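You operate a simulated robot arm through the tools that you are given. There is no shell and no other tool. Be economical: measure what you need, move in short steps, check, and stop when the job is done.

You are at the controls of a simulated two-armed robot. One attempt, no reset.

JOB
Carry the green tray with both arms and set it on the low shelf of the long grey bench.

It is judged by the outcome, as a careful person would: the job done as asked, and still so three seconds after it is handed in. It fails if anything else is knocked over, pushed out of place, dropped, spilled or broken.

ROBOT AND FRAMES
Two 7-joint arms with two-finger parallel grippers on one trunk, on a base that drives. Base frame: it is fixed to the floor where the robot stands at the start and does not move with it; the origin is under the middle of the robot, x ahead of it, y to its left, z up. Readings come in m, degrees, newtons and seconds.
The left shoulder is at the start at [0.071, 0.156, 1.005], the right one opposite. Places, roughly: green tray (37x22x7 cm) [-2.9, 1.1, 0.8]; low shelf of the long grey bench [0.1, 3.8, 0.2]. Payload 3.91 kg a hand.
The TCP of each hand is the grasp point between the finger pads, 0.03 m short of the fingertips. In the tool frame z runs along the fingers and y along their closing line. Largest opening 0.11 m; finger width 0.02, thickness 0.01; the body of the gripper, 0.048 by 0.112 m, starts 0.055 m behind the TCP.
Orientation is that of the tool frame in the base frame, as [roll, pitch, yaw] about the fixed x, y, z axes, in that order (R = Rz(yaw) Ry(pitch) Rx(roll)). With the fingers straight down and closing along the base's y, the tool's x points along the base's -x, its y along +y and its z along -z.

CONTROLS
- The arms move only by the tool drive_tool. It takes "left_steps", "right_steps" or both (then of equal length, played together; a hand with none holds still); each is a list of rows, each a list of 7 numbers: the turn, a rotation vector about the base's x, y, z in degrees, then the shift along the base's x, y, z in m, then the opening, from 0 (shut) to 1 (fully open). In form: [[wx, wy, wz, dx, dy, dz, hand], ...]. A call has 1 to 12 rows; each row shifts and turns the commanded pose from where the row before left it. A row lasts 0.2 s, in which the tool goes at most 0.05 m and 8.6 degrees; a call with a longer step from one row to the next is refused whole, and so is a gripper value outside its range. Where a pose cannot be reached the arm comes as near as it can. A force on the tool above 40 N (or 10 N above the force at the start of the call, whichever is more), or a blocked arm, ends the call early, and 0.2 s more pass. Each finger travels about 0.108 m/s and halts on what it meets, pressing with about 22 N; the grip force reading is that of the motor and also rises with nothing between the fingers. The clock runs only during rows and for 0.2 s after the last one: add rows that do not move to give the fingers time. It gives the time, the measured TCP pose, the force on the tool (base axes), the opening and the grip force at its end, in the units of the frame above (readings bear some noise), with the torque about the TCP (base axes, N m) and any sound that the robot's microphone picked up, and new pictures: "views" is both (left out), scene, wrist or none (wrist: the cameras of the hands that moved).
- Cameras (640 x 400 px; columns grow to the right, rows downward): "scene" is now at [0.1387, 0.0221, 1.2501]; the picture's right is [0.09, -1.00, 0.00], its down [-0.36, -0.03, -0.93] and it looks along [0.93, 0.08, -0.36] (base axes); focal length 282 px, centre (320, 200). "left" rides on the left gripper at [0.072, -0.017, -0.103] in its tool frame; the picture's right is [0.23, 0.97, 0.00], its down [-0.76, 0.18, -0.62] and it looks along [-0.61, 0.14, 0.78] (tool axes); focal length 222 px, centre (320, 200). "right" rides on the right gripper at [0.072, 0.017, -0.103] in its tool frame; the picture's right is [-0.23, 0.97, 0.00], its down [-0.76, -0.18, -0.62] and it looks along [-0.61, -0.14, 0.78] (tool axes); focal length 222 px, centre (320, 200). There is no depth. A picture from a camera that has moved, and an enlarged one, comes with that camera's place and axes in the base frame and with its lens. The place of the scene camera against the robot may be out by one fixed shift of up to 0.018 m in any direction.
- lift_body(by): slides the trunk up (or, below 0, down) by that many m; the arms and the scene camera ride with it, the base frame stays. It gives what a move gives, with no picture.
- base_move(legs): drives the robot by 1 to 6 legs, each [ahead, left, turn to the left] in m, m and degrees, along the robot's own axes; the way and the turn of a leg run together, so that a leg with both is an arc; at most 1.5 m and 180 degrees a leg. The arms and the cameras ride along, it lands a little off, and it stops where it bumps. It gives what a move gives, and a new picture of the scene camera.
- head_to(pan, tilt): turns the head with the scene camera to pan (to the left, within 86 degrees either way) and tilt (down, from -29 to 69), counted from straight ahead of the robot. It gives what a move gives, and a new picture of the scene camera.
- zoom(camera, box): a new picture of the part [left, top, right, bottom] of that camera's present view, enlarged. The clock stands still meanwhile.
- finish_job(): hands the job in; it is judged then, once.

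Go step by step. Nothing tells you exact positions but the pictures and the camera data: compare them with the known pose of the tool, close in by small moves and look again before you grip or let go. The budget is 135 turns and 274 pictures, counting those below and the enlarged ones. Unless the task says otherwise, let go and move clear before handing in, and close with one line.

The tools are called after ">>>" as name(argument=value, ...) on one line, values as JSON. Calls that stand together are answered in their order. drive_tool: Moves the arms, as the interface text tells. Its arguments: {"type":"object","properties":{"left_steps":{"type":"array","items":{"type":"array","items":{"type":"number"}}},"right_steps":{"type":"array","items":{"type":"array","items":{"type":"number"}}},"views":{"type":"string","enum":["both","scene","wrist","none"]}},"required":[]} The other tools are called the same way: lift_body (by) slides the trunk up or down; base_move (legs) drives the base; head_to (pan, tilt) turns the head that bears the scene camera; zoom (camera, box) takes an enlarged picture of a part of a camera's view; finish_job () hands the job in.

At the start:

```text
time: 0.0
left_eef_pos: [0.7011, 0.3298, 1.1151]
left_tcp_rot: [-179.9, 0.0, 180.0]
left_force: [0.2, 0.0, -0.6]
left_moment: [-0.02, -0.04, -0.02]
left_finger_gap: 0.1099
left_finger_force: 0.0
right_eef_pos: [0.8191, -0.3394, 1.0482]
right_tcp_rot: [-180.0, 0.0, 180.0]
right_force: [-0.7, 0.4, -0.6]
right_moment: [-0.01, 0.02, 0.01]
right_finger_gap: 0.11
right_finger_force: 0.1
trunk travel left (down, up): [-0.45, 0.49]
robot x, y, heading: [-0.0008, -0.0003, -0.1]
head pan, tilt: [5.2, 21.0]
```

scene: 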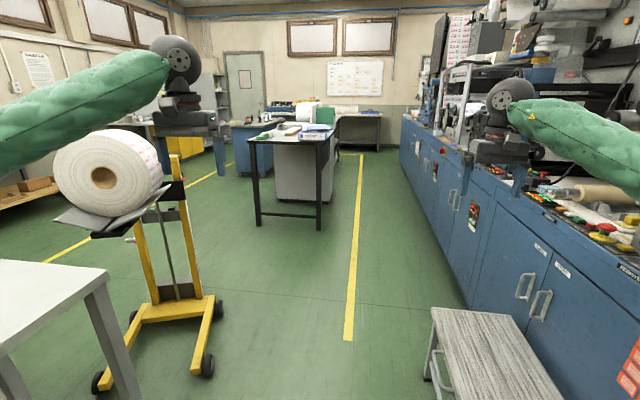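
right: 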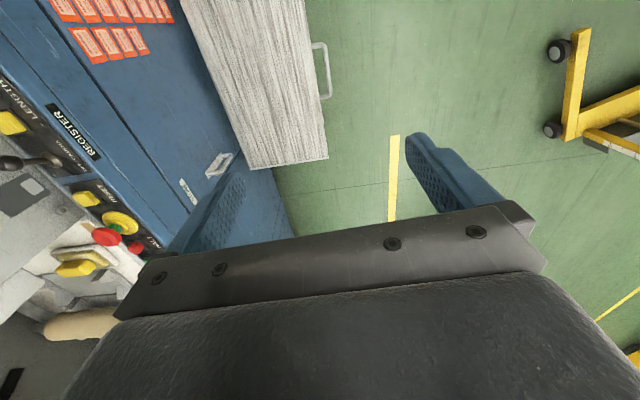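
left: 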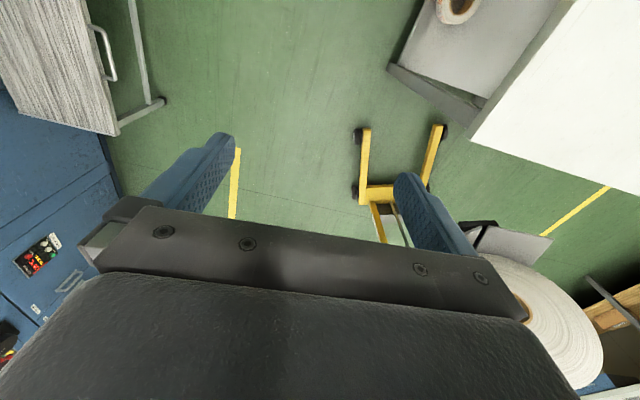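

I see a workshop; the tray should be behind me to the left. I look around with the head before driving.

>>> head_to(pan=80, tilt=20)

>>> head_to(pan=40, tilt=30)

>>> head_to(pan=-80, tilt=30)

```text
time: 1.5
left_eef_pos: [0.702, 0.3291, 1.1156]
left_tcp_rot: [180.0, 0.0, -179.9]
left_force: [0.4, 0.3, 0.3]
left_moment: [0.02, 0.0, 0.0]
left_finger_gap: 0.1101
left_finger_force: 0.0
right_eef_pos: [0.8197, -0.3394, 1.0464]
right_tcp_rot: [180.0, 0.0, -179.9]
right_force: [-0.3, -0.2, -0.3]
right_moment: [0.0, -0.03, 0.0]
right_finger_gap: 0.1099
right_finger_force: 0.0
trunk travel left (down, up): [-0.45, 0.49]
robot x, y, heading: [-0.0028, -0.0, -0.1]
head pan, tilt: [80.0, 20.0]
camera scene: at [0.0624, 0.1054, 1.2518], right [0.98, -0.17, 0.0], down [-0.06, -0.34, -0.94], along [0.16, 0.93, -0.34], focal length 282 px, centre (320, 200)
```

scene: 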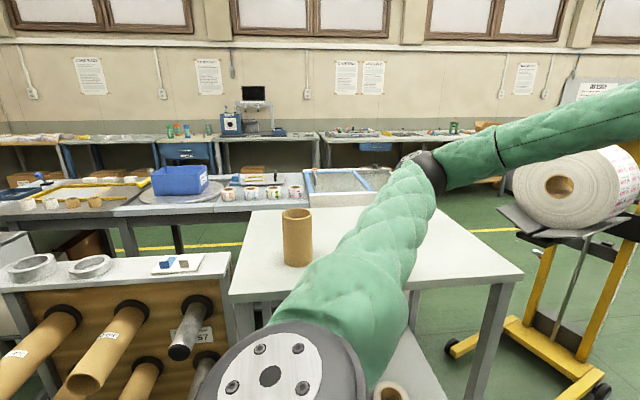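

```text
time: 2.5
left_eef_pos: [0.7009, 0.3298, 1.1163]
left_tcp_rot: [-180.0, 0.0, 180.0]
left_force: [0.4, 0.5, -0.2]
left_moment: [0.02, -0.01, 0.04]
left_finger_gap: 0.1098
left_finger_force: 0.0
right_eef_pos: [0.819, -0.3392, 1.0468]
right_tcp_rot: [-179.9, 0.0, -180.0]
right_force: [0.6, 0.3, 0.7]
right_moment: [0.01, -0.01, 0.01]
right_finger_gap: 0.1099
right_finger_force: 0.1
trunk travel left (down, up): [-0.45, 0.49]
robot x, y, heading: [-0.0017, -0.0019, -0.0]
head pan, tilt: [40.0, 30.0]
camera scene: at [0.1154, 0.0719, 1.2357], right [0.64, -0.77, 0.0], down [-0.38, -0.32, -0.87], along [0.66, 0.56, -0.5], focal length 282 px, centre (320, 200)
```

scene: 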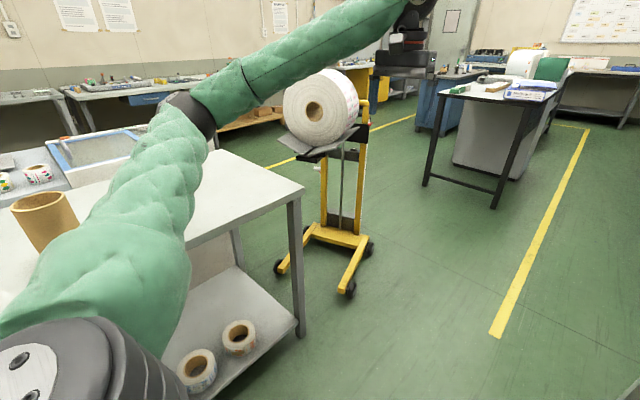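

```text
time: 4.5
left_eef_pos: [0.7017, 0.3298, 1.1152]
left_tcp_rot: [180.0, 0.0, -179.9]
left_force: [0.2, 0.3, 0.1]
left_moment: [-0.03, -0.03, -0.03]
left_finger_gap: 0.1098
left_finger_force: 0.1
right_eef_pos: [0.8189, -0.3393, 1.047]
right_tcp_rot: [180.0, 0.0, -180.0]
right_force: [0.2, -0.4, 0.8]
right_moment: [0.01, -0.01, 0.0]
right_finger_gap: 0.1098
right_finger_force: 0.0
trunk travel left (down, up): [-0.45, 0.49]
robot x, y, heading: [0.0055, 0.0, 0.1]
head pan, tilt: [-80.0, 30.0]
camera scene: at [0.0619, -0.0753, 1.2357], right [-0.98, -0.17, 0.0], down [-0.09, 0.49, -0.87], along [0.15, -0.85, -0.5], focal length 282 px, centre (320, 200)
```

scene: 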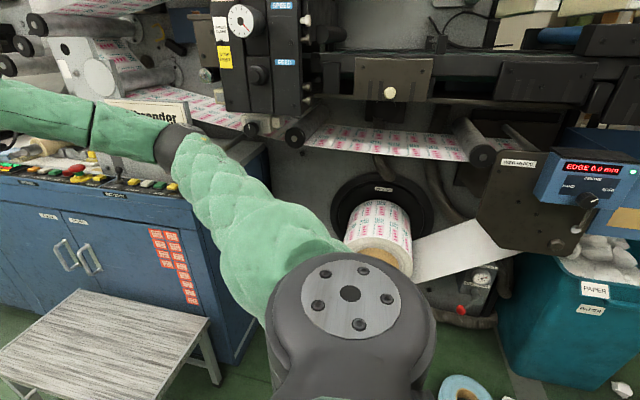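

The press is close on my right and tables are on my left, but nothing there reaches my hands' height. I turn left in place by steps, looking into the rear.

>>> head_to(pan=86, tilt=25)

>>> base_move(legs=[[0, 0, 50]])

```text
time: 7.1
left_eef_pos: [0.7018, 0.3304, 1.117]
left_tcp_rot: [-180.0, 0.0, 180.0]
left_force: [-0.3, 0.1, 0.0]
left_moment: [-0.01, 0.02, -0.02]
left_finger_gap: 0.1099
left_finger_force: 0.0
right_eef_pos: [0.8194, -0.3399, 1.0468]
right_tcp_rot: [180.0, 0.0, -179.9]
right_force: [-0.4, 0.5, -0.6]
right_moment: [0.0, -0.01, -0.02]
right_finger_gap: 0.1098
right_finger_force: 0.0
trunk travel left (down, up): [-0.45, 0.49]
robot x, y, heading: [-0.0001, -0.0016, 0.1]
head pan, tilt: [85.9, 25.0]
camera scene: at [0.0527, 0.1056, 1.2437], right [1.0, -0.07, 0.0], down [-0.03, -0.42, -0.91], along [0.06, 0.9, -0.42], focal length 282 px, centre (320, 200)
```

scene: 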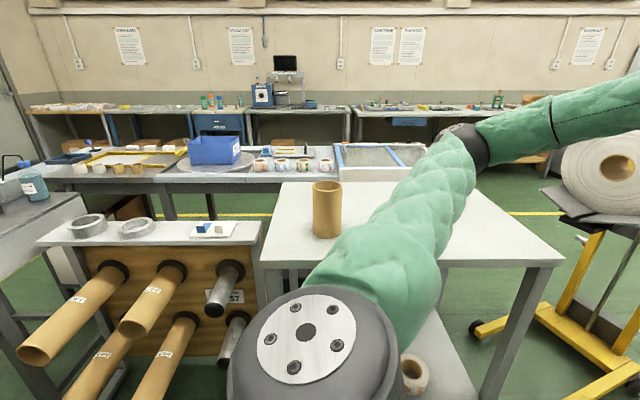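

```text
time: 9.7
left_eef_pos: [0.1953, 0.7513, 1.1161]
left_tcp_rot: [-180.0, 0.0, -129.9]
left_force: [0.2, -0.5, 0.2]
left_moment: [0.02, 0.03, -0.02]
left_finger_gap: 0.1101
left_finger_force: 0.0
right_eef_pos: [0.7849, 0.4132, 1.0468]
right_tcp_rot: [-180.0, 0.0, -129.7]
right_force: [-0.6, 0.5, -0.2]
right_moment: [-0.02, 0.0, 0.0]
right_finger_gap: 0.11
right_finger_force: 0.1
trunk travel left (down, up): [-0.45, 0.49]
robot x, y, heading: [0.0004, 0.0018, 50.1]
head pan, tilt: [85.9, 25.0]
camera scene: at [-0.0391, 0.1169, 1.2437], right [0.69, 0.72, 0.0], down [0.3, -0.29, -0.91], along [-0.65, 0.63, -0.42], focal length 282 px, centre (320, 200)
```

scene: 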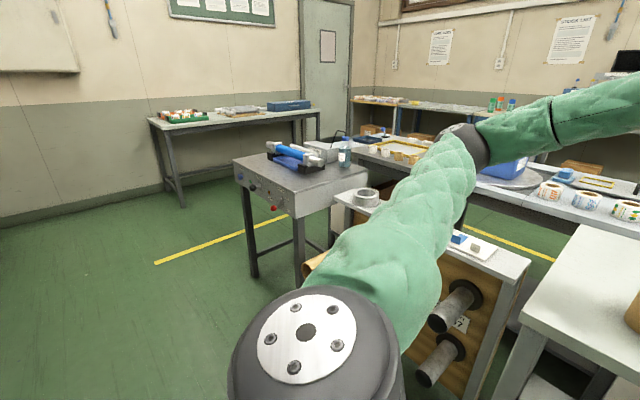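

The green tray is on the far table by the wall, with small items in it. Behind is open floor; I keep turning left.

>>> base_move(legs=[[0, 0, 70]])

>>> head_to(pan=40, tilt=20)

```text
time: 13.1
left_eef_pos: [-0.6311, 0.4497, 1.1164]
left_tcp_rot: [179.9, -0.1, -60.7]
left_force: [0.4, -0.5, 1.1]
left_moment: [0.02, -0.04, -0.01]
left_finger_gap: 0.1099
left_finger_force: 0.0
right_eef_pos: [-0.1069, 0.8802, 1.0477]
right_tcp_rot: [180.0, 0.0, -60.6]
right_force: [0.4, 0.6, 0.4]
right_moment: [-0.03, -0.04, 0.0]
right_finger_gap: 0.1102
right_finger_force: 0.1
trunk travel left (down, up): [-0.45, 0.49]
robot x, y, heading: [-0.0, 0.0027, 119.3]
head pan, tilt: [85.9, 25.0]
camera scene: at [-0.1133, 0.0183, 1.2437], right [-0.43, 0.9, 0.0], down [0.38, 0.18, -0.91], along [-0.82, -0.39, -0.42], focal length 282 px, centre (320, 200)
```

scene: 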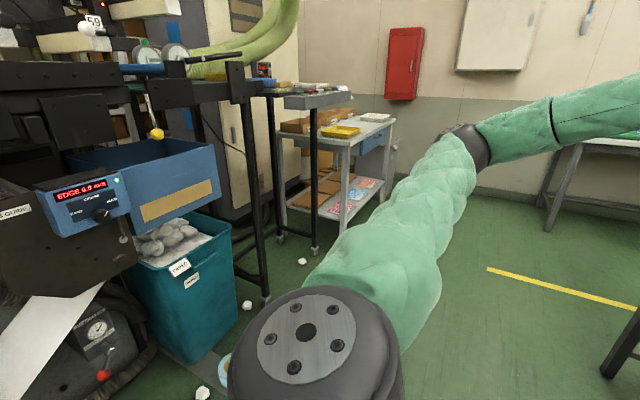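

```text
time: 14.3
left_eef_pos: [-0.6315, 0.4505, 1.1159]
left_tcp_rot: [179.9, 0.0, -60.6]
left_force: [-0.7, -0.8, 0.2]
left_moment: [0.01, 0.02, 0.05]
left_finger_gap: 0.11
left_finger_force: 0.0
right_eef_pos: [-0.1069, 0.8797, 1.0462]
right_tcp_rot: [-180.0, 0.0, -60.6]
right_force: [0.3, 0.1, -0.6]
right_moment: [0.01, -0.01, 0.03]
right_finger_gap: 0.1099
right_finger_force: 0.0
trunk travel left (down, up): [-0.45, 0.49]
robot x, y, heading: [-0.0008, -0.0009, 119.4]
head pan, tilt: [40.0, 20.0]
camera scene: at [-0.1168, 0.0907, 1.2517], right [0.35, 0.94, 0.0], down [0.32, -0.12, -0.94], along [-0.88, 0.33, -0.34], focal length 282 px, centre (320, 200)
```

scene: 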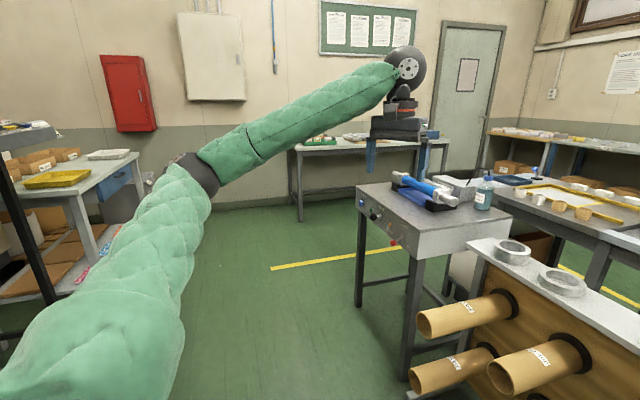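

I turn to face the far table and drive down the aisle.

>>> base_move(legs=[[0, 0, 60.6]])

>>> head_to(pan=-15, tilt=25)

```text
time: 17.4
left_eef_pos: [-0.6982, -0.3376, 1.1171]
left_tcp_rot: [180.0, 0.1, 0.5]
left_force: [1.1, -0.1, -0.6]
left_moment: [0.0, -0.01, -0.02]
left_finger_gap: 0.1102
left_finger_force: 0.0
right_eef_pos: [-0.8227, 0.3305, 1.0465]
right_tcp_rot: [-180.0, 0.0, 0.6]
right_force: [-1.0, -0.1, 0.4]
right_moment: [0.05, 0.01, 0.02]
right_finger_gap: 0.1101
right_finger_force: 0.2
trunk travel left (down, up): [-0.45, 0.49]
robot x, y, heading: [-0.0019, -0.0018, -179.3]
head pan, tilt: [40.0, 20.0]
camera scene: at [-0.1262, -0.048, 1.2517], right [-0.65, 0.76, 0.0], down [0.26, 0.22, -0.94], along [-0.71, -0.61, -0.34], focal length 282 px, centre (320, 200)
```

scene: 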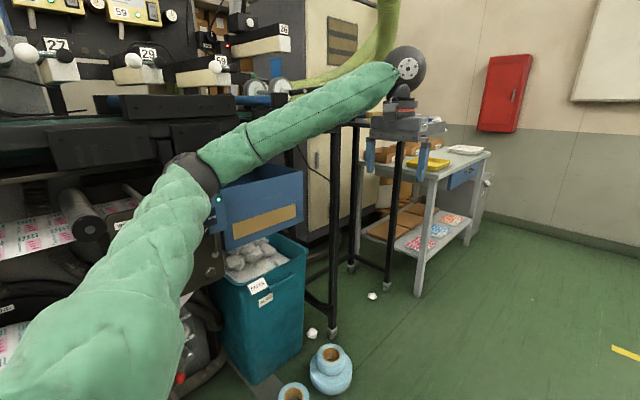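

```text
time: 18.6
left_eef_pos: [-0.6983, -0.3378, 1.1168]
left_tcp_rot: [-180.0, 0.0, 0.6]
left_force: [0.3, 0.0, 0.2]
left_moment: [-0.03, 0.0, 0.02]
left_finger_gap: 0.1102
left_finger_force: 0.1
right_eef_pos: [-0.8225, 0.3303, 1.047]
right_tcp_rot: [-180.0, 0.0, 0.5]
right_force: [-0.2, 0.7, 1.1]
right_moment: [0.04, -0.03, 0.0]
right_finger_gap: 0.1102
right_finger_force: 0.0
trunk travel left (down, up): [-0.45, 0.49]
robot x, y, heading: [-0.0017, -0.0009, -179.2]
head pan, tilt: [-15.0, 25.0]
camera scene: at [-0.1447, 0.0359, 1.2437], right [0.25, 0.97, 0.0], down [0.41, -0.1, -0.91], along [-0.88, 0.22, -0.42], focal length 282 px, centre (320, 200)
```

scene: 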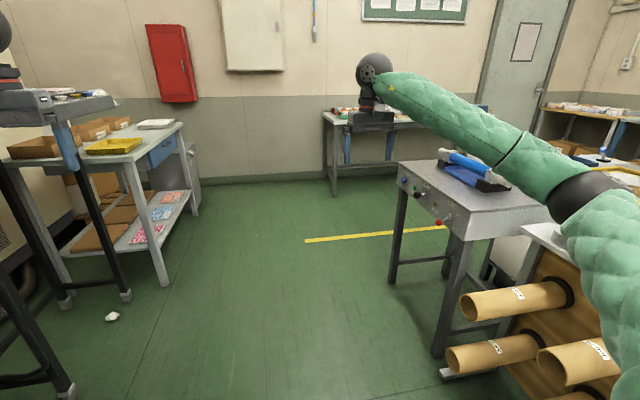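

The aisle ahead is clear. I drive 1.4 m forward.

>>> base_move(legs=[[1.4, -0.08, -0.8]])

>>> head_to(pan=-30, tilt=25)

```text
time: 22.7
left_eef_pos: [-1.3017, -0.3955, 1.1242]
left_tcp_rot: [179.1, 0.7, 10.5]
left_force: [0.1, -0.2, -0.4]
left_moment: [0.04, -0.01, -0.04]
left_finger_gap: 0.11
left_finger_force: 0.1
right_eef_pos: [-1.5532, 0.2258, 1.0527]
right_tcp_rot: [179.5, 0.6, 11.8]
right_force: [0.8, -0.8, -0.2]
right_moment: [-0.03, 0.0, -0.06]
right_finger_gap: 0.1099
right_finger_force: 0.0
trunk travel left (down, up): [-0.45, 0.49]
robot x, y, heading: [-0.6892, 0.0504, -168.5]
head pan, tilt: [-15.0, 25.0]
stopped in leg 1: the robot was blocked; the commanded pose is now the measured one
camera scene: at [-0.828, 0.071, 1.2442], right [0.06, 1.0, -0.01], down [0.41, -0.04, -0.91], along [-0.91, 0.05, -0.42], focal length 282 px, centre (320, 200)
```

scene: 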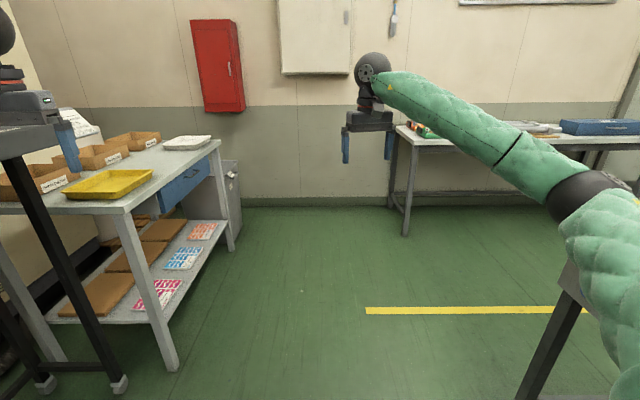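

```text
time: 23.5
left_eef_pos: [-1.3016, -0.3958, 1.1232]
left_tcp_rot: [179.0, 0.5, 10.7]
left_force: [0.3, 0.8, 0.5]
left_moment: [-0.04, -0.01, 0.01]
left_finger_gap: 0.1101
left_finger_force: 0.0
right_eef_pos: [-1.5527, 0.2263, 1.0534]
right_tcp_rot: [179.5, 0.7, 11.7]
right_force: [0.2, -1.5, -0.4]
right_moment: [0.03, -0.02, 0.02]
right_finger_gap: 0.1102
right_finger_force: 0.0
trunk travel left (down, up): [-0.45, 0.49]
robot x, y, heading: [-0.6916, 0.0466, -168.3]
head pan, tilt: [-30.0, 25.0]
camera scene: at [-0.8227, 0.0952, 1.2442], right [0.32, 0.95, -0.01], down [0.39, -0.15, -0.91], along [-0.86, 0.28, -0.42], focal length 282 px, centre (320, 200)
```

scene: 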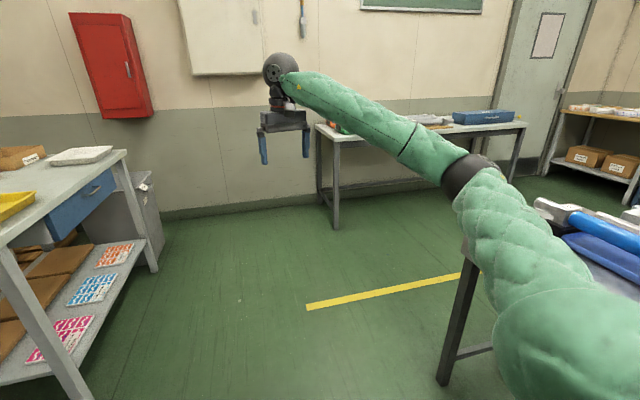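

Something blocked the left side. I look there to see what.

>>> head_to(pan=30, tilt=30)

>>> head_to(pan=70, tilt=55)

>>> zoom(camera="left", box=[0, 0, 640, 400])

```text
time: 24.8
left_eef_pos: [-1.3027, -0.3961, 1.1222]
left_tcp_rot: [179.0, 0.5, 10.7]
left_force: [0.1, -0.4, 0.5]
left_moment: [-0.01, -0.03, 0.0]
left_finger_gap: 0.1098
left_finger_force: 0.1
right_eef_pos: [-1.5521, 0.2264, 1.0542]
right_tcp_rot: [179.5, 0.8, 11.7]
right_force: [-0.1, 0.2, 0.4]
right_moment: [-0.03, -0.01, 0.01]
right_finger_gap: 0.1101
right_finger_force: 0.0
trunk travel left (down, up): [-0.45, 0.49]
robot x, y, heading: [-0.6935, 0.0502, -168.7]
head pan, tilt: [30.0, 30.0]
camera scene: at [-0.8032, 0.0061, 1.2374], right [-0.66, 0.75, 0.0], down [0.37, 0.32, -0.87], along [-0.65, -0.58, -0.49], focal length 282 px, centre (320, 200)
```

scene: 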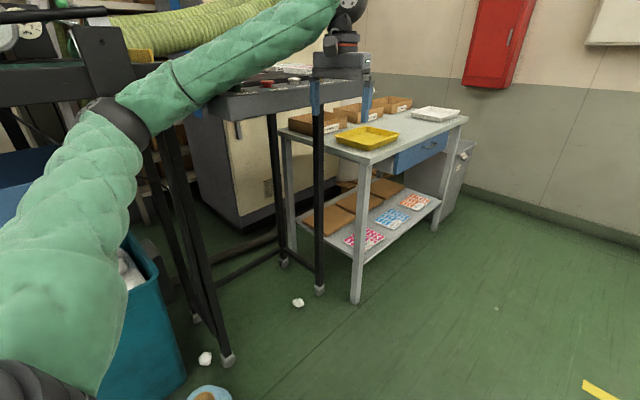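

```text
time: 25.9
left_eef_pos: [-1.3017, -0.3957, 1.1234]
left_tcp_rot: [179.0, 0.5, 10.6]
left_force: [0.0, 0.4, -0.1]
left_moment: [-0.02, -0.04, 0.0]
left_finger_gap: 0.1101
left_finger_force: 0.1
right_eef_pos: [-1.552, 0.2258, 1.0535]
right_tcp_rot: [179.6, 0.7, 11.7]
right_force: [0.7, -0.2, -0.1]
right_moment: [0.01, 0.0, -0.01]
right_finger_gap: 0.1099
right_finger_force: 0.1
trunk travel left (down, up): [-0.45, 0.49]
robot x, y, heading: [-0.6905, 0.0523, -168.4]
head pan, tilt: [70.0, 55.0]
camera scene: at [-0.7464, -0.0059, 1.2012], right [-0.99, 0.15, 0.01], down [0.12, 0.8, -0.59], along [-0.09, -0.58, -0.81], focal length 282 px, centre (320, 200)
```

scene: 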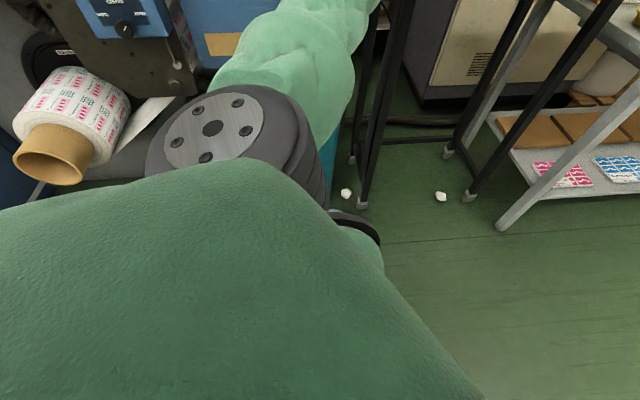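

```text
1.00 times, centred on (320, 200) of left (not enlarged: the box is as wide or as high as the picture)
camera zoom: at [-1.2336, -0.3643, 1.2274], right [0.4, -0.92, 0.01], down [-0.71, -0.3, 0.63], along [-0.57, -0.27, -0.77], focal length 222 px, centre (320, 200)
```

zoom: 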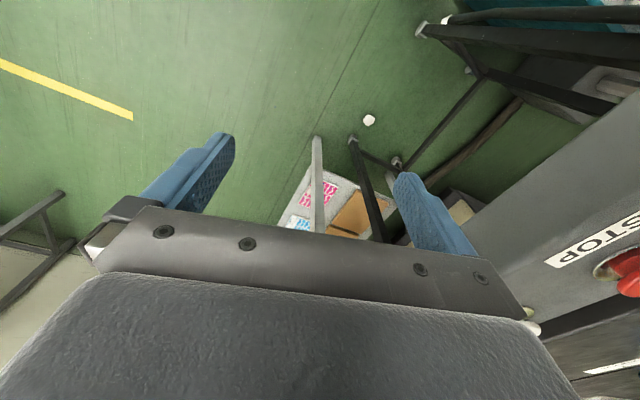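

I look straight down around my base to find the contact.

>>> head_to(pan=20, tilt=69)

>>> head_to(pan=45, tilt=60)

```text
time: 27.0
left_eef_pos: [-1.3011, -0.3966, 1.1233]
left_tcp_rot: [179.0, 0.5, 10.6]
left_force: [0.6, -0.1, -0.7]
left_moment: [-0.02, 0.03, 0.03]
left_finger_gap: 0.1098
left_finger_force: 0.1
right_eef_pos: [-1.552, 0.2272, 1.0539]
right_tcp_rot: [179.5, 0.7, 11.7]
right_force: [0.2, -0.2, 0.6]
right_moment: [0.02, 0.0, 0.01]
right_finger_gap: 0.1098
right_finger_force: 0.0
trunk travel left (down, up): [-0.45, 0.49]
robot x, y, heading: [-0.6917, 0.0467, -168.4]
head pan, tilt: [20.0, 68.8]
camera scene: at [-0.7835, 0.0359, 1.1856], right [-0.52, 0.85, -0.01], down [0.79, 0.48, -0.38], along [-0.32, -0.2, -0.93], focal length 282 px, centre (320, 200)
```

scene: 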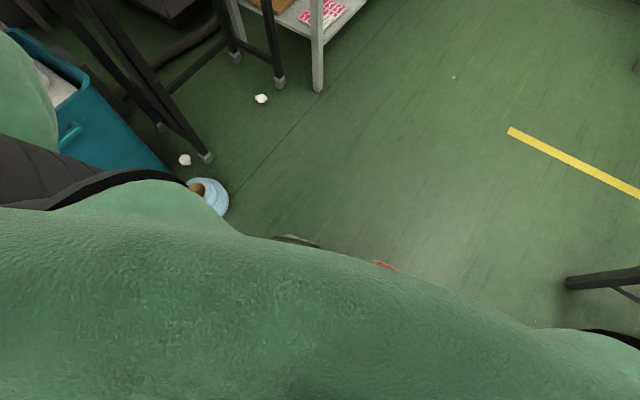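

```text
time: 27.9
left_eef_pos: [-1.3022, -0.3966, 1.1245]
left_tcp_rot: [179.0, 0.5, 10.6]
left_force: [-1.2, -0.7, 1.1]
left_moment: [0.01, 0.01, 0.03]
left_finger_gap: 0.1099
left_finger_force: 0.0
right_eef_pos: [-1.5525, 0.2254, 1.0557]
right_tcp_rot: [179.5, 0.6, 11.7]
right_force: [-0.5, -0.1, 0.3]
right_moment: [0.05, -0.02, 0.0]
right_finger_gap: 0.1099
right_finger_force: 0.0
trunk travel left (down, up): [-0.45, 0.49]
robot x, y, heading: [-0.6938, 0.0487, -168.6]
head pan, tilt: [45.0, 60.0]
camera scene: at [-0.7726, 0.0098, 1.1952], right [-0.83, 0.55, 0.0], down [0.47, 0.72, -0.51], along [-0.28, -0.43, -0.86], focal length 282 px, centre (320, 200)
```

scene: 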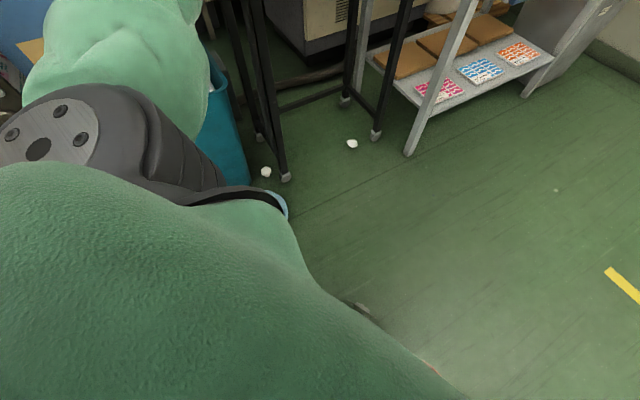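

The likely contact is my left elbow against the press's black frame. I back off a little to the right and straighten up, watching the picture.

>>> base_move(legs=[[-0.1, -0.05, 0], [0, -0.15, 0]])

>>> head_to(pan=50, tilt=25)

>>> head_to(pan=-60, tilt=40)

```text
time: 30.1
left_eef_pos: [-1.2547, -0.1947, 1.113]
left_tcp_rot: [179.6, -0.1, 10.7]
left_force: [0.0, 0.4, 0.5]
left_moment: [-0.03, -0.01, -0.02]
left_finger_gap: 0.1104
left_finger_force: 0.1
right_eef_pos: [-1.5051, 0.4295, 1.0488]
right_tcp_rot: [179.9, 0.0, 11.6]
right_force: [0.4, -0.1, 0.1]
right_moment: [-0.06, 0.02, -0.03]
right_finger_gap: 0.11
right_finger_force: 0.1
trunk travel left (down, up): [-0.45, 0.49]
robot x, y, heading: [-0.6353, 0.2621, -168.3]
head pan, tilt: [45.0, 60.0]
camera scene: at [-0.7266, 0.2119, 1.1937], right [-0.83, 0.55, 0.0], down [0.48, 0.72, -0.5], along [-0.28, -0.42, -0.87], focal length 282 px, centre (320, 200)
```

scene: 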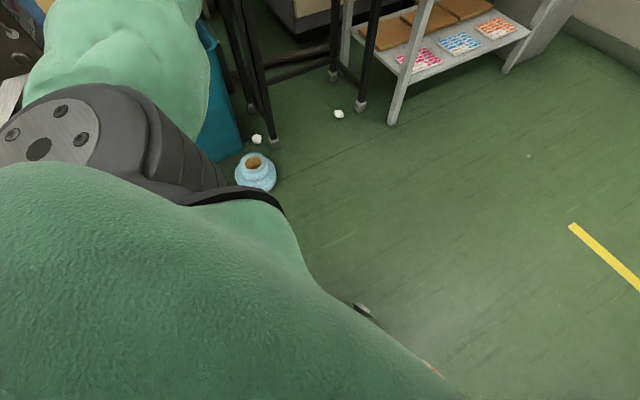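

```text
time: 31.1
left_eef_pos: [-1.2545, -0.1959, 1.1119]
left_tcp_rot: [179.7, -0.2, 10.7]
left_force: [-0.9, -1.0, -0.1]
left_moment: [-0.03, -0.01, 0.02]
left_finger_gap: 0.1101
left_finger_force: 0.0
right_eef_pos: [-1.5046, 0.4277, 1.0479]
right_tcp_rot: [-180.0, 0.0, 11.8]
right_force: [0.6, -0.4, -0.2]
right_moment: [-0.02, 0.01, 0.02]
right_finger_gap: 0.1099
right_finger_force: 0.0
trunk travel left (down, up): [-0.45, 0.49]
robot x, y, heading: [-0.633, 0.2653, -168.5]
head pan, tilt: [50.0, 25.0]
camera scene: at [-0.7336, 0.1847, 1.2436], right [-0.88, 0.48, 0.0], down [0.2, 0.37, -0.91], along [-0.43, -0.8, -0.42], focal length 282 px, centre (320, 200)
```

scene: 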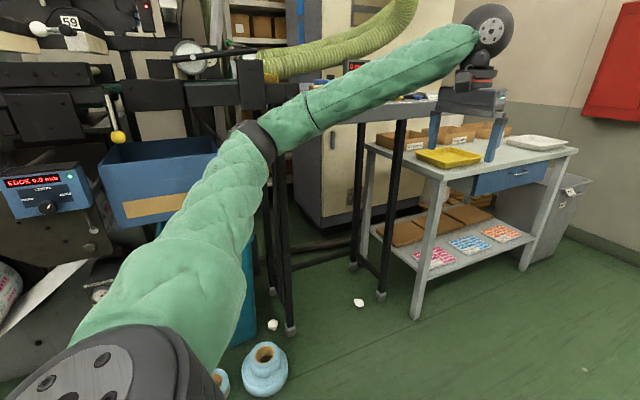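

```text
time: 33.0
left_eef_pos: [-1.2554, -0.195, 1.1122]
left_tcp_rot: [179.6, -0.2, 10.7]
left_force: [-0.5, 0.2, 0.1]
left_moment: [0.02, 0.01, -0.01]
left_finger_gap: 0.1102
left_finger_force: 0.0
right_eef_pos: [-1.5038, 0.4284, 1.0481]
right_tcp_rot: [-179.9, 0.0, 11.7]
right_force: [-0.8, 0.6, -0.2]
right_moment: [-0.02, -0.03, -0.02]
right_finger_gap: 0.1097
right_finger_force: 0.1
trunk travel left (down, up): [-0.45, 0.49]
robot x, y, heading: [-0.6358, 0.2603, -168.4]
head pan, tilt: [-60.0, 40.0]
camera scene: at [-0.746, 0.3294, 1.2204], right [0.75, 0.66, 0.0], down [0.43, -0.48, -0.77], along [-0.51, 0.57, -0.64], focal length 282 px, centre (320, 200)
```

scene: 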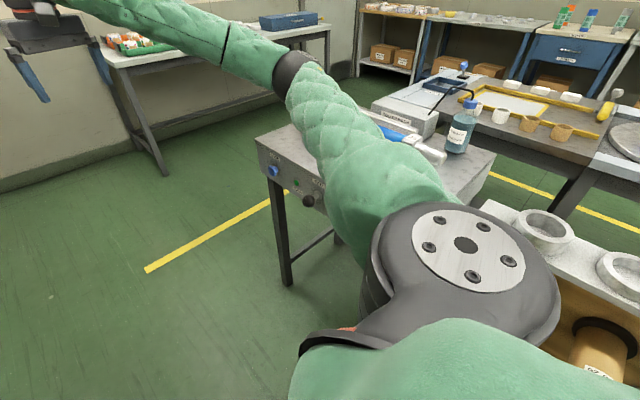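

Level and free now. I square up to the far wall and drive forward along y≈0.27.

>>> base_move(legs=[[0, 0, -11.6], [1.2, 0, 0]])

>>> head_to(pan=-40, tilt=30)

```text
time: 39.9
left_eef_pos: [-2.5558, -0.0462, 1.1115]
left_tcp_rot: [179.7, -0.2, -1.4]
left_force: [0.2, -0.1, -0.1]
left_moment: [-0.04, -0.01, 0.02]
left_finger_gap: 0.1099
left_finger_force: 0.1
right_eef_pos: [-2.6665, 0.6174, 1.0477]
right_tcp_rot: [-179.9, 0.0, -0.4]
right_force: [0.0, -0.1, 0.2]
right_moment: [0.02, 0.01, 0.02]
right_finger_gap: 0.1099
right_finger_force: 0.0
trunk travel left (down, up): [-0.45, 0.49]
robot x, y, heading: [-1.8517, 0.2691, 179.4]
head pan, tilt: [-60.0, 40.0]
camera scene: at [-1.9495, 0.3586, 1.2203], right [0.87, 0.49, 0.0], down [0.31, -0.56, -0.77], along [-0.37, 0.67, -0.64], focal length 282 px, centre (320, 200)
```

scene: 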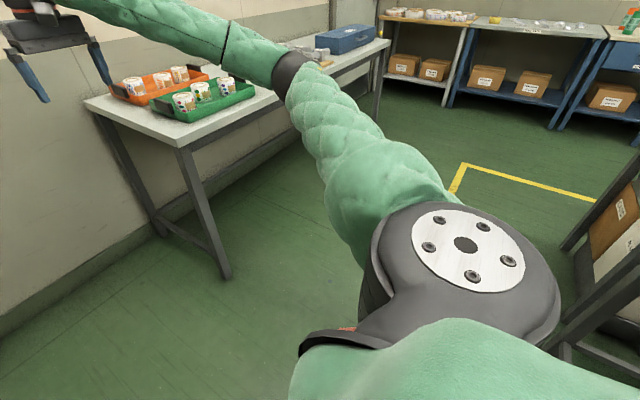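

```text
time: 40.7
left_eef_pos: [-2.5551, -0.0467, 1.1118]
left_tcp_rot: [179.7, -0.3, -1.5]
left_force: [0.0, 0.0, 0.3]
left_moment: [0.04, 0.02, 0.03]
left_finger_gap: 0.11
left_finger_force: 0.1
right_eef_pos: [-2.6665, 0.6175, 1.0477]
right_tcp_rot: [-179.9, -0.1, -0.5]
right_force: [-0.5, -0.7, 0.3]
right_moment: [0.04, 0.01, -0.02]
right_finger_gap: 0.1102
right_finger_force: 0.1
trunk travel left (down, up): [-0.45, 0.49]
robot x, y, heading: [-1.8529, 0.2679, 179.2]
head pan, tilt: [-40.0, 30.0]
camera scene: at [-1.9761, 0.3435, 1.2356], right [0.65, 0.76, 0.0], down [0.38, -0.33, -0.87], along [-0.66, 0.57, -0.5], focal length 282 px, centre (320, 200)
```

scene: 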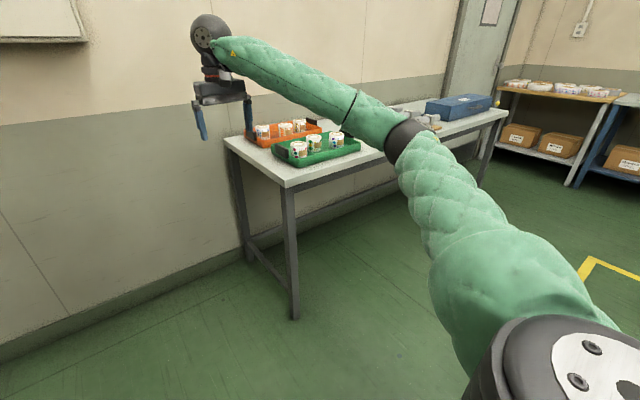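

The green tray holds three small tubs and sits at the front edge of the table. I move ahead a bit and sidestep right to stand in front of it.

>>> base_move(legs=[[0.2, 0, 0.8], [0, -0.83, 0]])

>>> head_to(pan=0, tilt=40)

```text
time: 46.4
left_eef_pos: [-2.7546, 0.785, 1.1125]
left_tcp_rot: [179.5, -0.2, -0.8]
left_force: [0.6, 0.9, -0.1]
left_moment: [0.0, 0.04, -0.02]
left_finger_gap: 0.11
left_finger_force: 0.0
right_eef_pos: [-2.8741, 1.4457, 1.0481]
right_tcp_rot: [-179.9, 0.0, 0.1]
right_force: [-1.2, -0.7, -0.8]
right_moment: [0.0, -0.03, 0.03]
right_finger_gap: 0.1098
right_finger_force: 0.0
trunk travel left (down, up): [-0.45, 0.49]
robot x, y, heading: [-2.0566, 1.1065, 180.3]
head pan, tilt: [-40.0, 30.0]
camera scene: at [-2.1791, 1.1811, 1.2357], right [0.64, 0.77, 0.0], down [0.38, -0.32, -0.87], along [-0.66, 0.56, -0.5], focal length 282 px, centre (320, 200)
```

scene: 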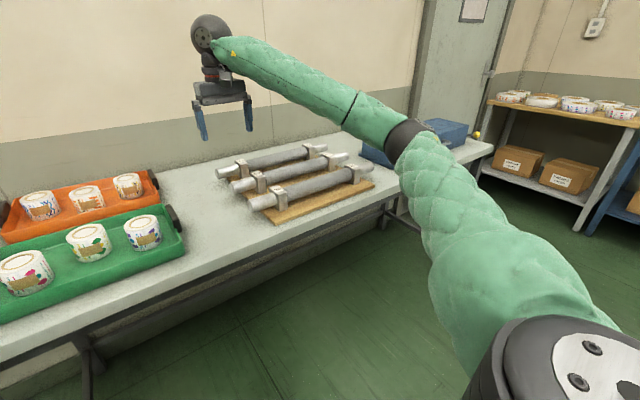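

```text
time: 47.4
left_eef_pos: [-2.7532, 0.7838, 1.1121]
left_tcp_rot: [179.6, -0.2, -0.8]
left_force: [0.5, 0.7, 0.5]
left_moment: [0.0, 0.02, -0.03]
left_finger_gap: 0.1098
left_finger_force: 0.0
right_eef_pos: [-2.8727, 1.4463, 1.0481]
right_tcp_rot: [-179.9, 0.0, 0.0]
right_force: [0.3, -0.5, -0.3]
right_moment: [-0.02, 0.02, 0.03]
right_finger_gap: 0.1098
right_finger_force: 0.1
trunk travel left (down, up): [-0.45, 0.49]
robot x, y, heading: [-2.0546, 1.1078, 179.9]
head pan, tilt: [0.0, 40.0]
camera scene: at [-2.1949, 1.1225, 1.2203], right [0.0, 1.0, 0.0], down [0.64, 0.0, -0.77], along [-0.77, 0.0, -0.64], focal length 282 px, centre (320, 200)
```

scene: 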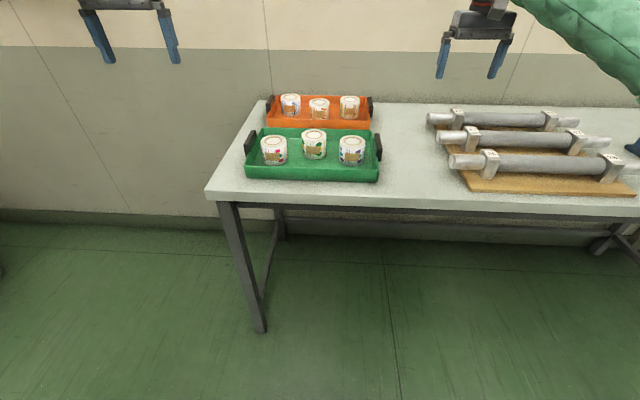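

The tray has black handles on its two short ends. I zoom in to see them.

>>> zoom(camera="scene", box=[225, 80, 405, 195])

```text
3.48 times, centred on (315, 138) of scene
camera zoom: at [-2.1949, 1.1225, 1.2203], right [0.0, 1.0, 0.0], down [0.64, 0.0, -0.77], along [-0.77, 0.0, -0.64], focal length 980 px, centre (337, 417)
```

zoom: 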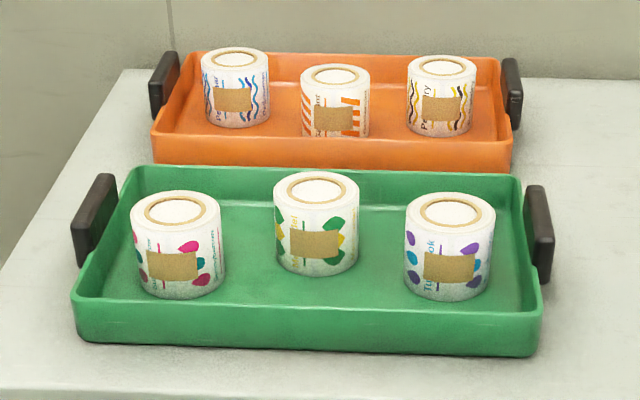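

I move 0.2 m closer, then look through the wrist cameras after bringing the hands near the handles.

>>> base_move(legs=[[0.2, 0, 0]])

>>> drive_tool(left_steps=[[0, 0, 0, 0.01, 0.03, -0.02, 1], [0, 0, 0, 0.01, 0.03, -0.03, 1], [0, 0, 0, 0, 0.03, -0.03, 1], [0, 0, 0, 0, 0.02, -0.03, 1]], right_steps=[[0, 0, 0, 0.03, -0.03, 0, 1], [0, 0, 0, 0.04, -0.03, -0.01, 1], [0, 0, 0, 0.04, -0.03, -0.01, 1], [0, 0, 0, 0.02, -0.04, -0.02, 1]])

```text
time: 49.1
left_eef_pos: [-2.962, 0.7868, 1.1106]
left_tcp_rot: [179.6, -0.2, -0.9]
left_force: [-0.6, 0.0, -1.0]
left_moment: [0.02, -0.02, -0.02]
left_finger_gap: 0.1098
left_finger_force: 0.1
right_eef_pos: [-3.081, 1.4453, 1.0473]
right_tcp_rot: [-179.8, -0.1, 0.1]
right_force: [-0.4, -0.7, -0.4]
right_moment: [-0.01, -0.04, 0.0]
right_finger_gap: 0.1098
right_finger_force: 0.0
trunk travel left (down, up): [-0.45, 0.49]
robot x, y, heading: [-2.2626, 1.1076, 179.9]
head pan, tilt: [0.0, 40.0]
camera scene: at [-2.4028, 1.1228, 1.2201], right [0.0, 1.0, 0.0], down [0.64, 0.0, -0.76], along [-0.76, 0.0, -0.64], focal length 282 px, centre (320, 200)
```

scene: 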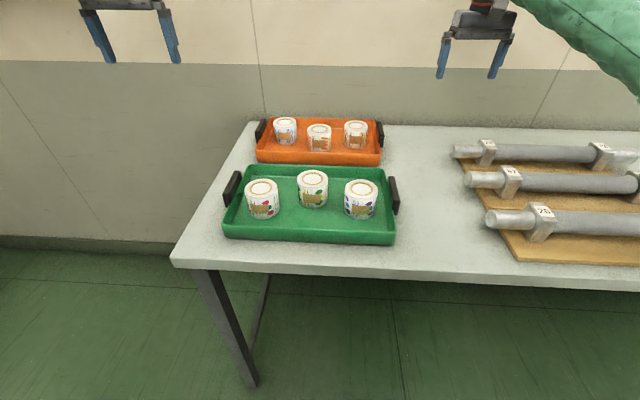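

```text
refused: row 2 steps farther than a row can; nothing moved
```

The handles are near (-2.895, 0.925) and (-2.895, 1.29), top about z 0.84. I move the hands above them.

>>> drive_tool(left_steps=[[0, 0, 0, 0.0084, 0.0173, -0.0163, 1], [0, 0, 0, 0.0084, 0.0173, -0.0163, 1], [0, 0, 0, 0.0084, 0.0173, -0.0163, 1], [0, 0, 0, 0.0084, 0.0173, -0.0163, 1], [0, 0, 0, 0.0084, 0.0173, -0.0163, 1], [0, 0, 0, 0.0084, 0.0173, -0.0163, 1], [0, 0, 0, 0.0084, 0.0173, -0.0163, 1], [0, 0, 0, 0.0084, 0.0173, -0.0163, 1]], right_steps=[[0, 0, 0, 0.0233, -0.0196, -0.0084, 1], [0, 0, 0, 0.0233, -0.0196, -0.0084, 1], [0, 0, 0, 0.0233, -0.0196, -0.0084, 1], [0, 0, 0, 0.0233, -0.0196, -0.0084, 1], [0, 0, 0, 0.0233, -0.0196, -0.0084, 1], [0, 0, 0, 0.0233, -0.0196, -0.0084, 1], [0, 0, 0, 0.0233, -0.0196, -0.0084, 1], [0, 0, 0, 0.0233, -0.0196, -0.0084, 1]])

```text
time: 50.9
left_eef_pos: [-2.8941, 0.9262, 0.9825]
left_tcp_rot: [179.8, -0.1, -0.8]
left_force: [-0.3, 0.0, 0.2]
left_moment: [0.05, 0.0, 0.0]
left_finger_gap: 0.11
left_finger_force: 0.1
right_eef_pos: [-2.8949, 1.2913, 0.9802]
right_tcp_rot: [-180.0, 0.0, 0.1]
right_force: [0.5, -0.1, 0.5]
right_moment: [-0.03, -0.03, -0.02]
right_finger_gap: 0.1099
right_finger_force: 0.1
trunk travel left (down, up): [-0.45, 0.49]
robot x, y, heading: [-2.2601, 1.1063, 179.9]
head pan, tilt: [0.0, 40.0]
camera scene: at [-2.4018, 1.1229, 1.2203], right [0.0, 1.0, 0.0], down [0.64, 0.0, -0.77], along [-0.77, 0.0, -0.64], focal length 282 px, centre (320, 200)
camera right: at [-2.822, 1.2733, 1.0843], right [-0.23, -0.97, 0.0], down [-0.76, 0.18, 0.62], along [-0.61, 0.14, -0.78], focal length 222 px, centre (320, 200)
camera left: at [-2.8208, 0.9422, 1.0868], right [0.21, -0.98, 0.01], down [-0.77, -0.16, 0.62], along [-0.61, -0.14, -0.78], focal length 222 px, centre (320, 200)
```

scene: 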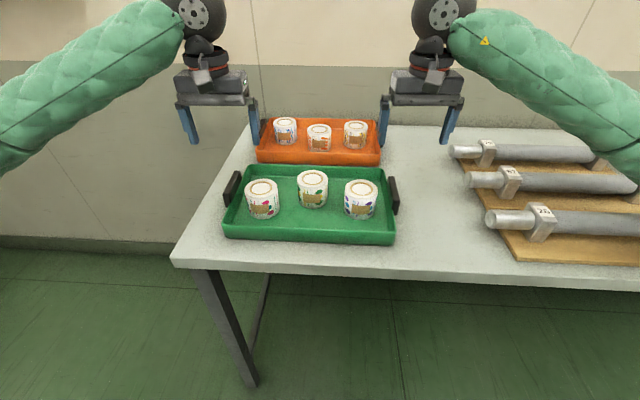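
right: 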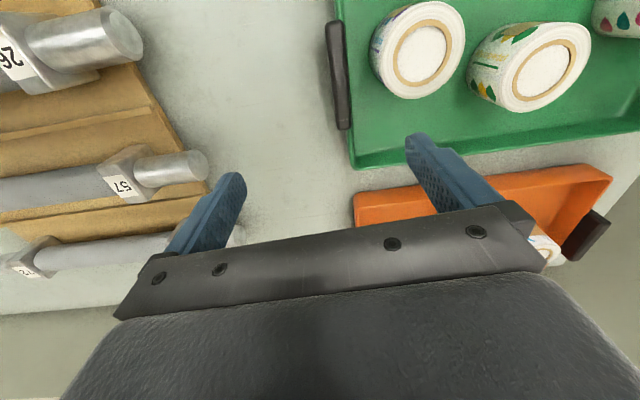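
left: 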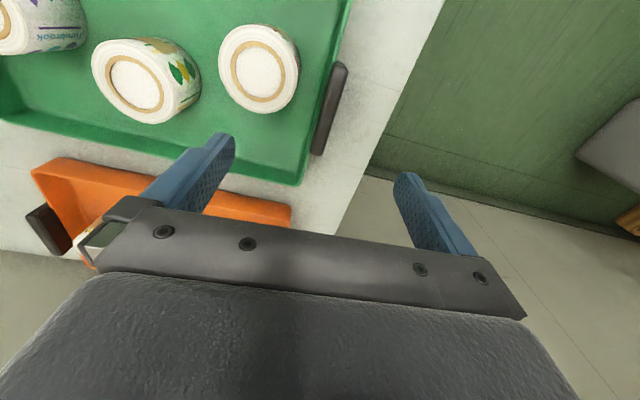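

Both handles are located; the tray is yawed about -3.5°. I zoom to see the gap between handles and tray wall.

>>> zoom(camera="left", box=[240, 0, 440, 190])

>>> zoom(camera="right", box=[260, 0, 440, 180])

>>> zoom(camera="scene", box=[205, 150, 415, 260])

```text
2.11 times, centred on (340, 95) of left
camera zoom: at [-2.8208, 0.9422, 1.0868], right [0.21, -0.98, 0.01], down [-0.77, -0.16, 0.62], along [-0.61, -0.14, -0.78], focal length 468 px, centre (278, 421)
```

zoom: 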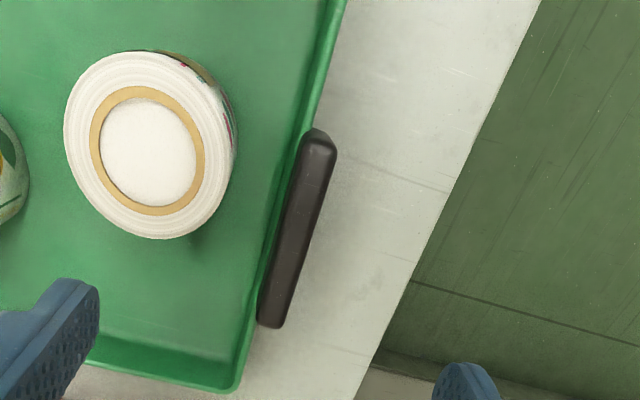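

```text
2.22 times, centred on (350, 90) of right
camera zoom: at [-2.822, 1.2733, 1.0843], right [-0.23, -0.97, 0.0], down [-0.76, 0.18, 0.62], along [-0.61, 0.14, -0.78], focal length 494 px, centre (253, 444)
```

zoom: 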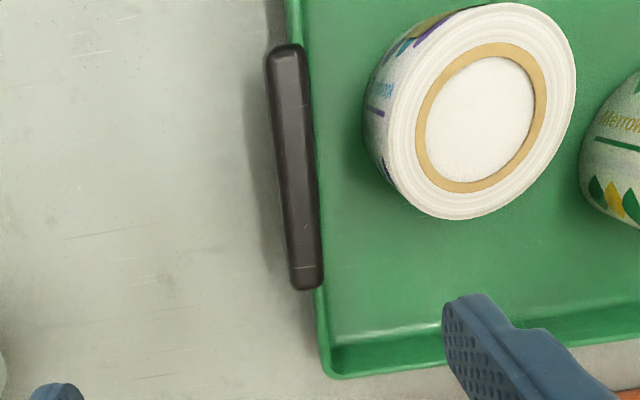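

```text
3.05 times, centred on (310, 205) of scene
camera zoom: at [-2.4018, 1.1229, 1.2203], right [0.0, 1.0, 0.0], down [0.64, 0.0, -0.77], along [-0.77, 0.0, -0.64], focal length 859 px, centre (350, 185)
```

zoom: 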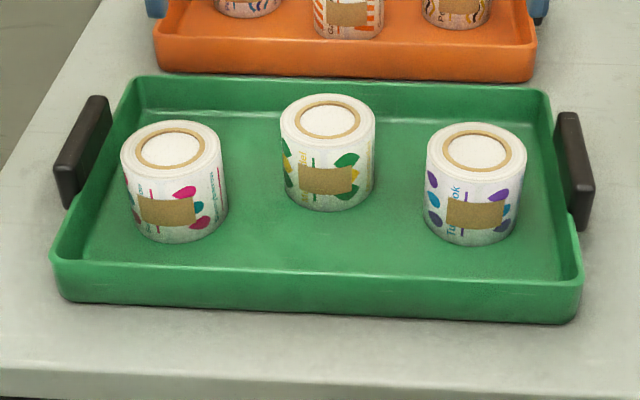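

The handles sit directly on the tray's end walls, and there is about 3 cm between wall and tub. I'll narrow the fingers to ~4 cm, align the yaw, and come down close above the handles.

>>> drive_tool(left_steps=[[0, 0, -0.7, 0, -0.003, 0, 0.36], [0, 0, -0.7, 0, -0.003, 0, 0.36], [0, 0, -0.7, 0, -0.003, 0, 0.36], [0, 0, -0.6, 0, -0.003, -0.02, 0.36], [0, 0, 0, 0, 0, -0.03, 0.36], [0, 0, 0, 0, 0, -0.02, 0.36]], right_steps=[[0, 0, -0.9, 0.005, -0.007, 0, 0.36], [0, 0, -0.9, 0.005, -0.007, 0, 0.36], [0, 0, -0.9, 0.005, -0.007, 0, 0.36], [0, 0, -0.9, 0.005, -0.005, -0.02, 0.36], [0, 0, 0, 0, 0, -0.03, 0.36], [0, 0, 0, 0, 0, -0.02, 0.36]])

```text
time: 52.3
left_eef_pos: [-2.8853, 0.9021, 0.9211]
left_tcp_rot: [-179.7, 0.4, -3.4]
left_force: [-0.3, 0.2, 0.4]
left_moment: [0.01, 0.01, 0.04]
left_finger_gap: 0.0395
left_finger_force: 0.1
right_eef_pos: [-2.8708, 1.2547, 0.9305]
right_tcp_rot: [-179.2, 1.5, -3.5]
right_force: [1.6, 0.0, 0.4]
right_moment: [-0.01, -0.02, -0.03]
right_finger_gap: 0.0396
right_finger_force: 0.0
trunk travel left (down, up): [-0.45, 0.49]
robot x, y, heading: [-2.2565, 1.1087, -179.8]
head pan, tilt: [0.0, 40.0]
camera scene: at [-2.3923, 1.1093, 1.2261], right [0.0, 1.0, 0.01], down [0.64, 0.01, -0.77], along [-0.77, 0.01, -0.64], focal length 282 px, centre (320, 200)
camera right: at [-2.7959, 1.2303, 1.0324], right [-0.28, -0.96, -0.01], down [-0.73, 0.21, 0.64], along [-0.62, 0.19, -0.76], focal length 222 px, centre (320, 200)
camera left: at [-2.812, 0.9132, 1.0258], right [0.17, -0.99, -0.01], down [-0.77, -0.14, 0.63], along [-0.62, -0.1, -0.78], focal length 222 px, centre (320, 200)
```

scene: 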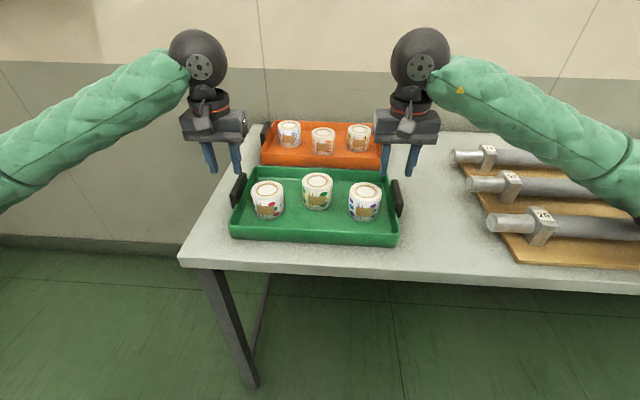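
right: 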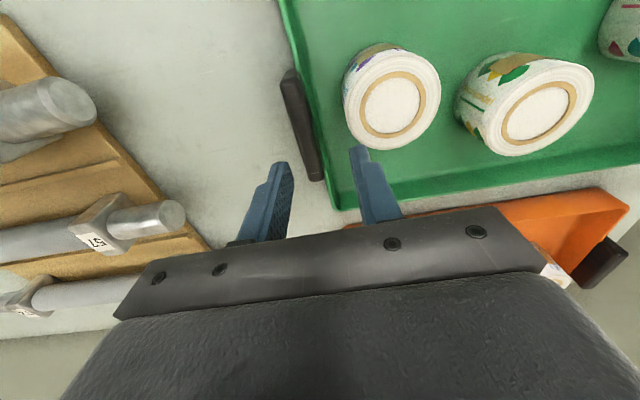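
left: 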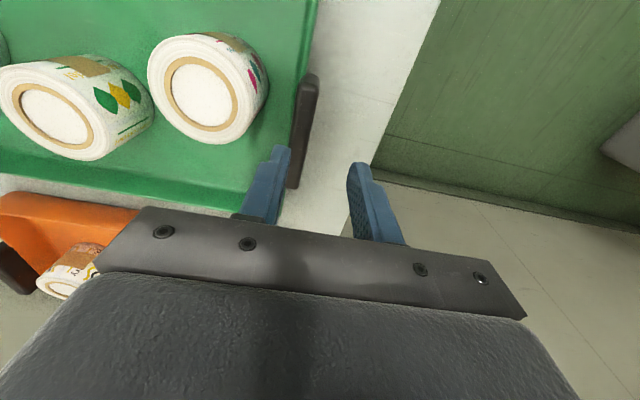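

The body seems to have swayed; I hold still for a moment and read again.

>>> drive_tool(left_steps=[[0, 0, 0, 0, 0, 0, 0.36], [0, 0, 0, 0, 0, 0, 0.36], [0, 0, 0, 0, 0, 0, 0.36], [0, 0, 0, 0, 0, 0, 0.36]], right_steps=[[0, 0, 0, 0, 0, 0, 0.36], [0, 0, 0, 0, 0, 0, 0.36], [0, 0, 0, 0, 0, 0, 0.36], [0, 0, 0, 0, 0, 0, 0.36]], views="wrist")

```text
time: 53.3
left_eef_pos: [-2.8841, 0.9016, 0.9205]
left_tcp_rot: [-179.7, 0.3, -3.5]
left_force: [-0.3, 0.3, 0.8]
left_moment: [0.0, 0.05, -0.03]
left_finger_gap: 0.0399
left_finger_force: 0.0
right_eef_pos: [-2.8686, 1.2533, 0.9292]
right_tcp_rot: [-179.2, 1.5, -3.4]
right_force: [-0.6, -0.6, 0.2]
right_moment: [0.03, -0.01, 0.0]
right_finger_gap: 0.0396
right_finger_force: 0.0
trunk travel left (down, up): [-0.45, 0.49]
robot x, y, heading: [-2.2605, 1.1093, 180.0]
head pan, tilt: [0.0, 40.0]
camera right: at [-2.794, 1.2295, 1.0311], right [-0.29, -0.96, -0.01], down [-0.73, 0.21, 0.64], along [-0.62, 0.19, -0.76], focal length 222 px, centre (320, 200)
camera left: at [-2.8108, 0.9135, 1.0249], right [0.17, -0.99, -0.01], down [-0.77, -0.13, 0.63], along [-0.62, -0.1, -0.78], focal length 222 px, centre (320, 200)
```

right: 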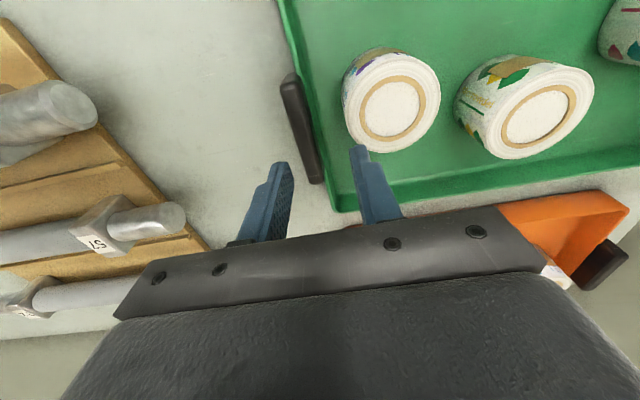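
left: 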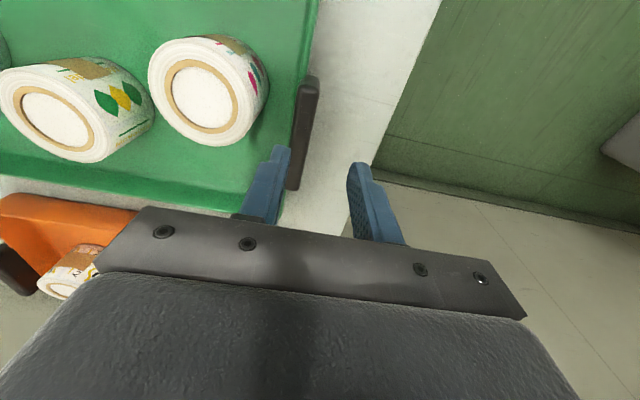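

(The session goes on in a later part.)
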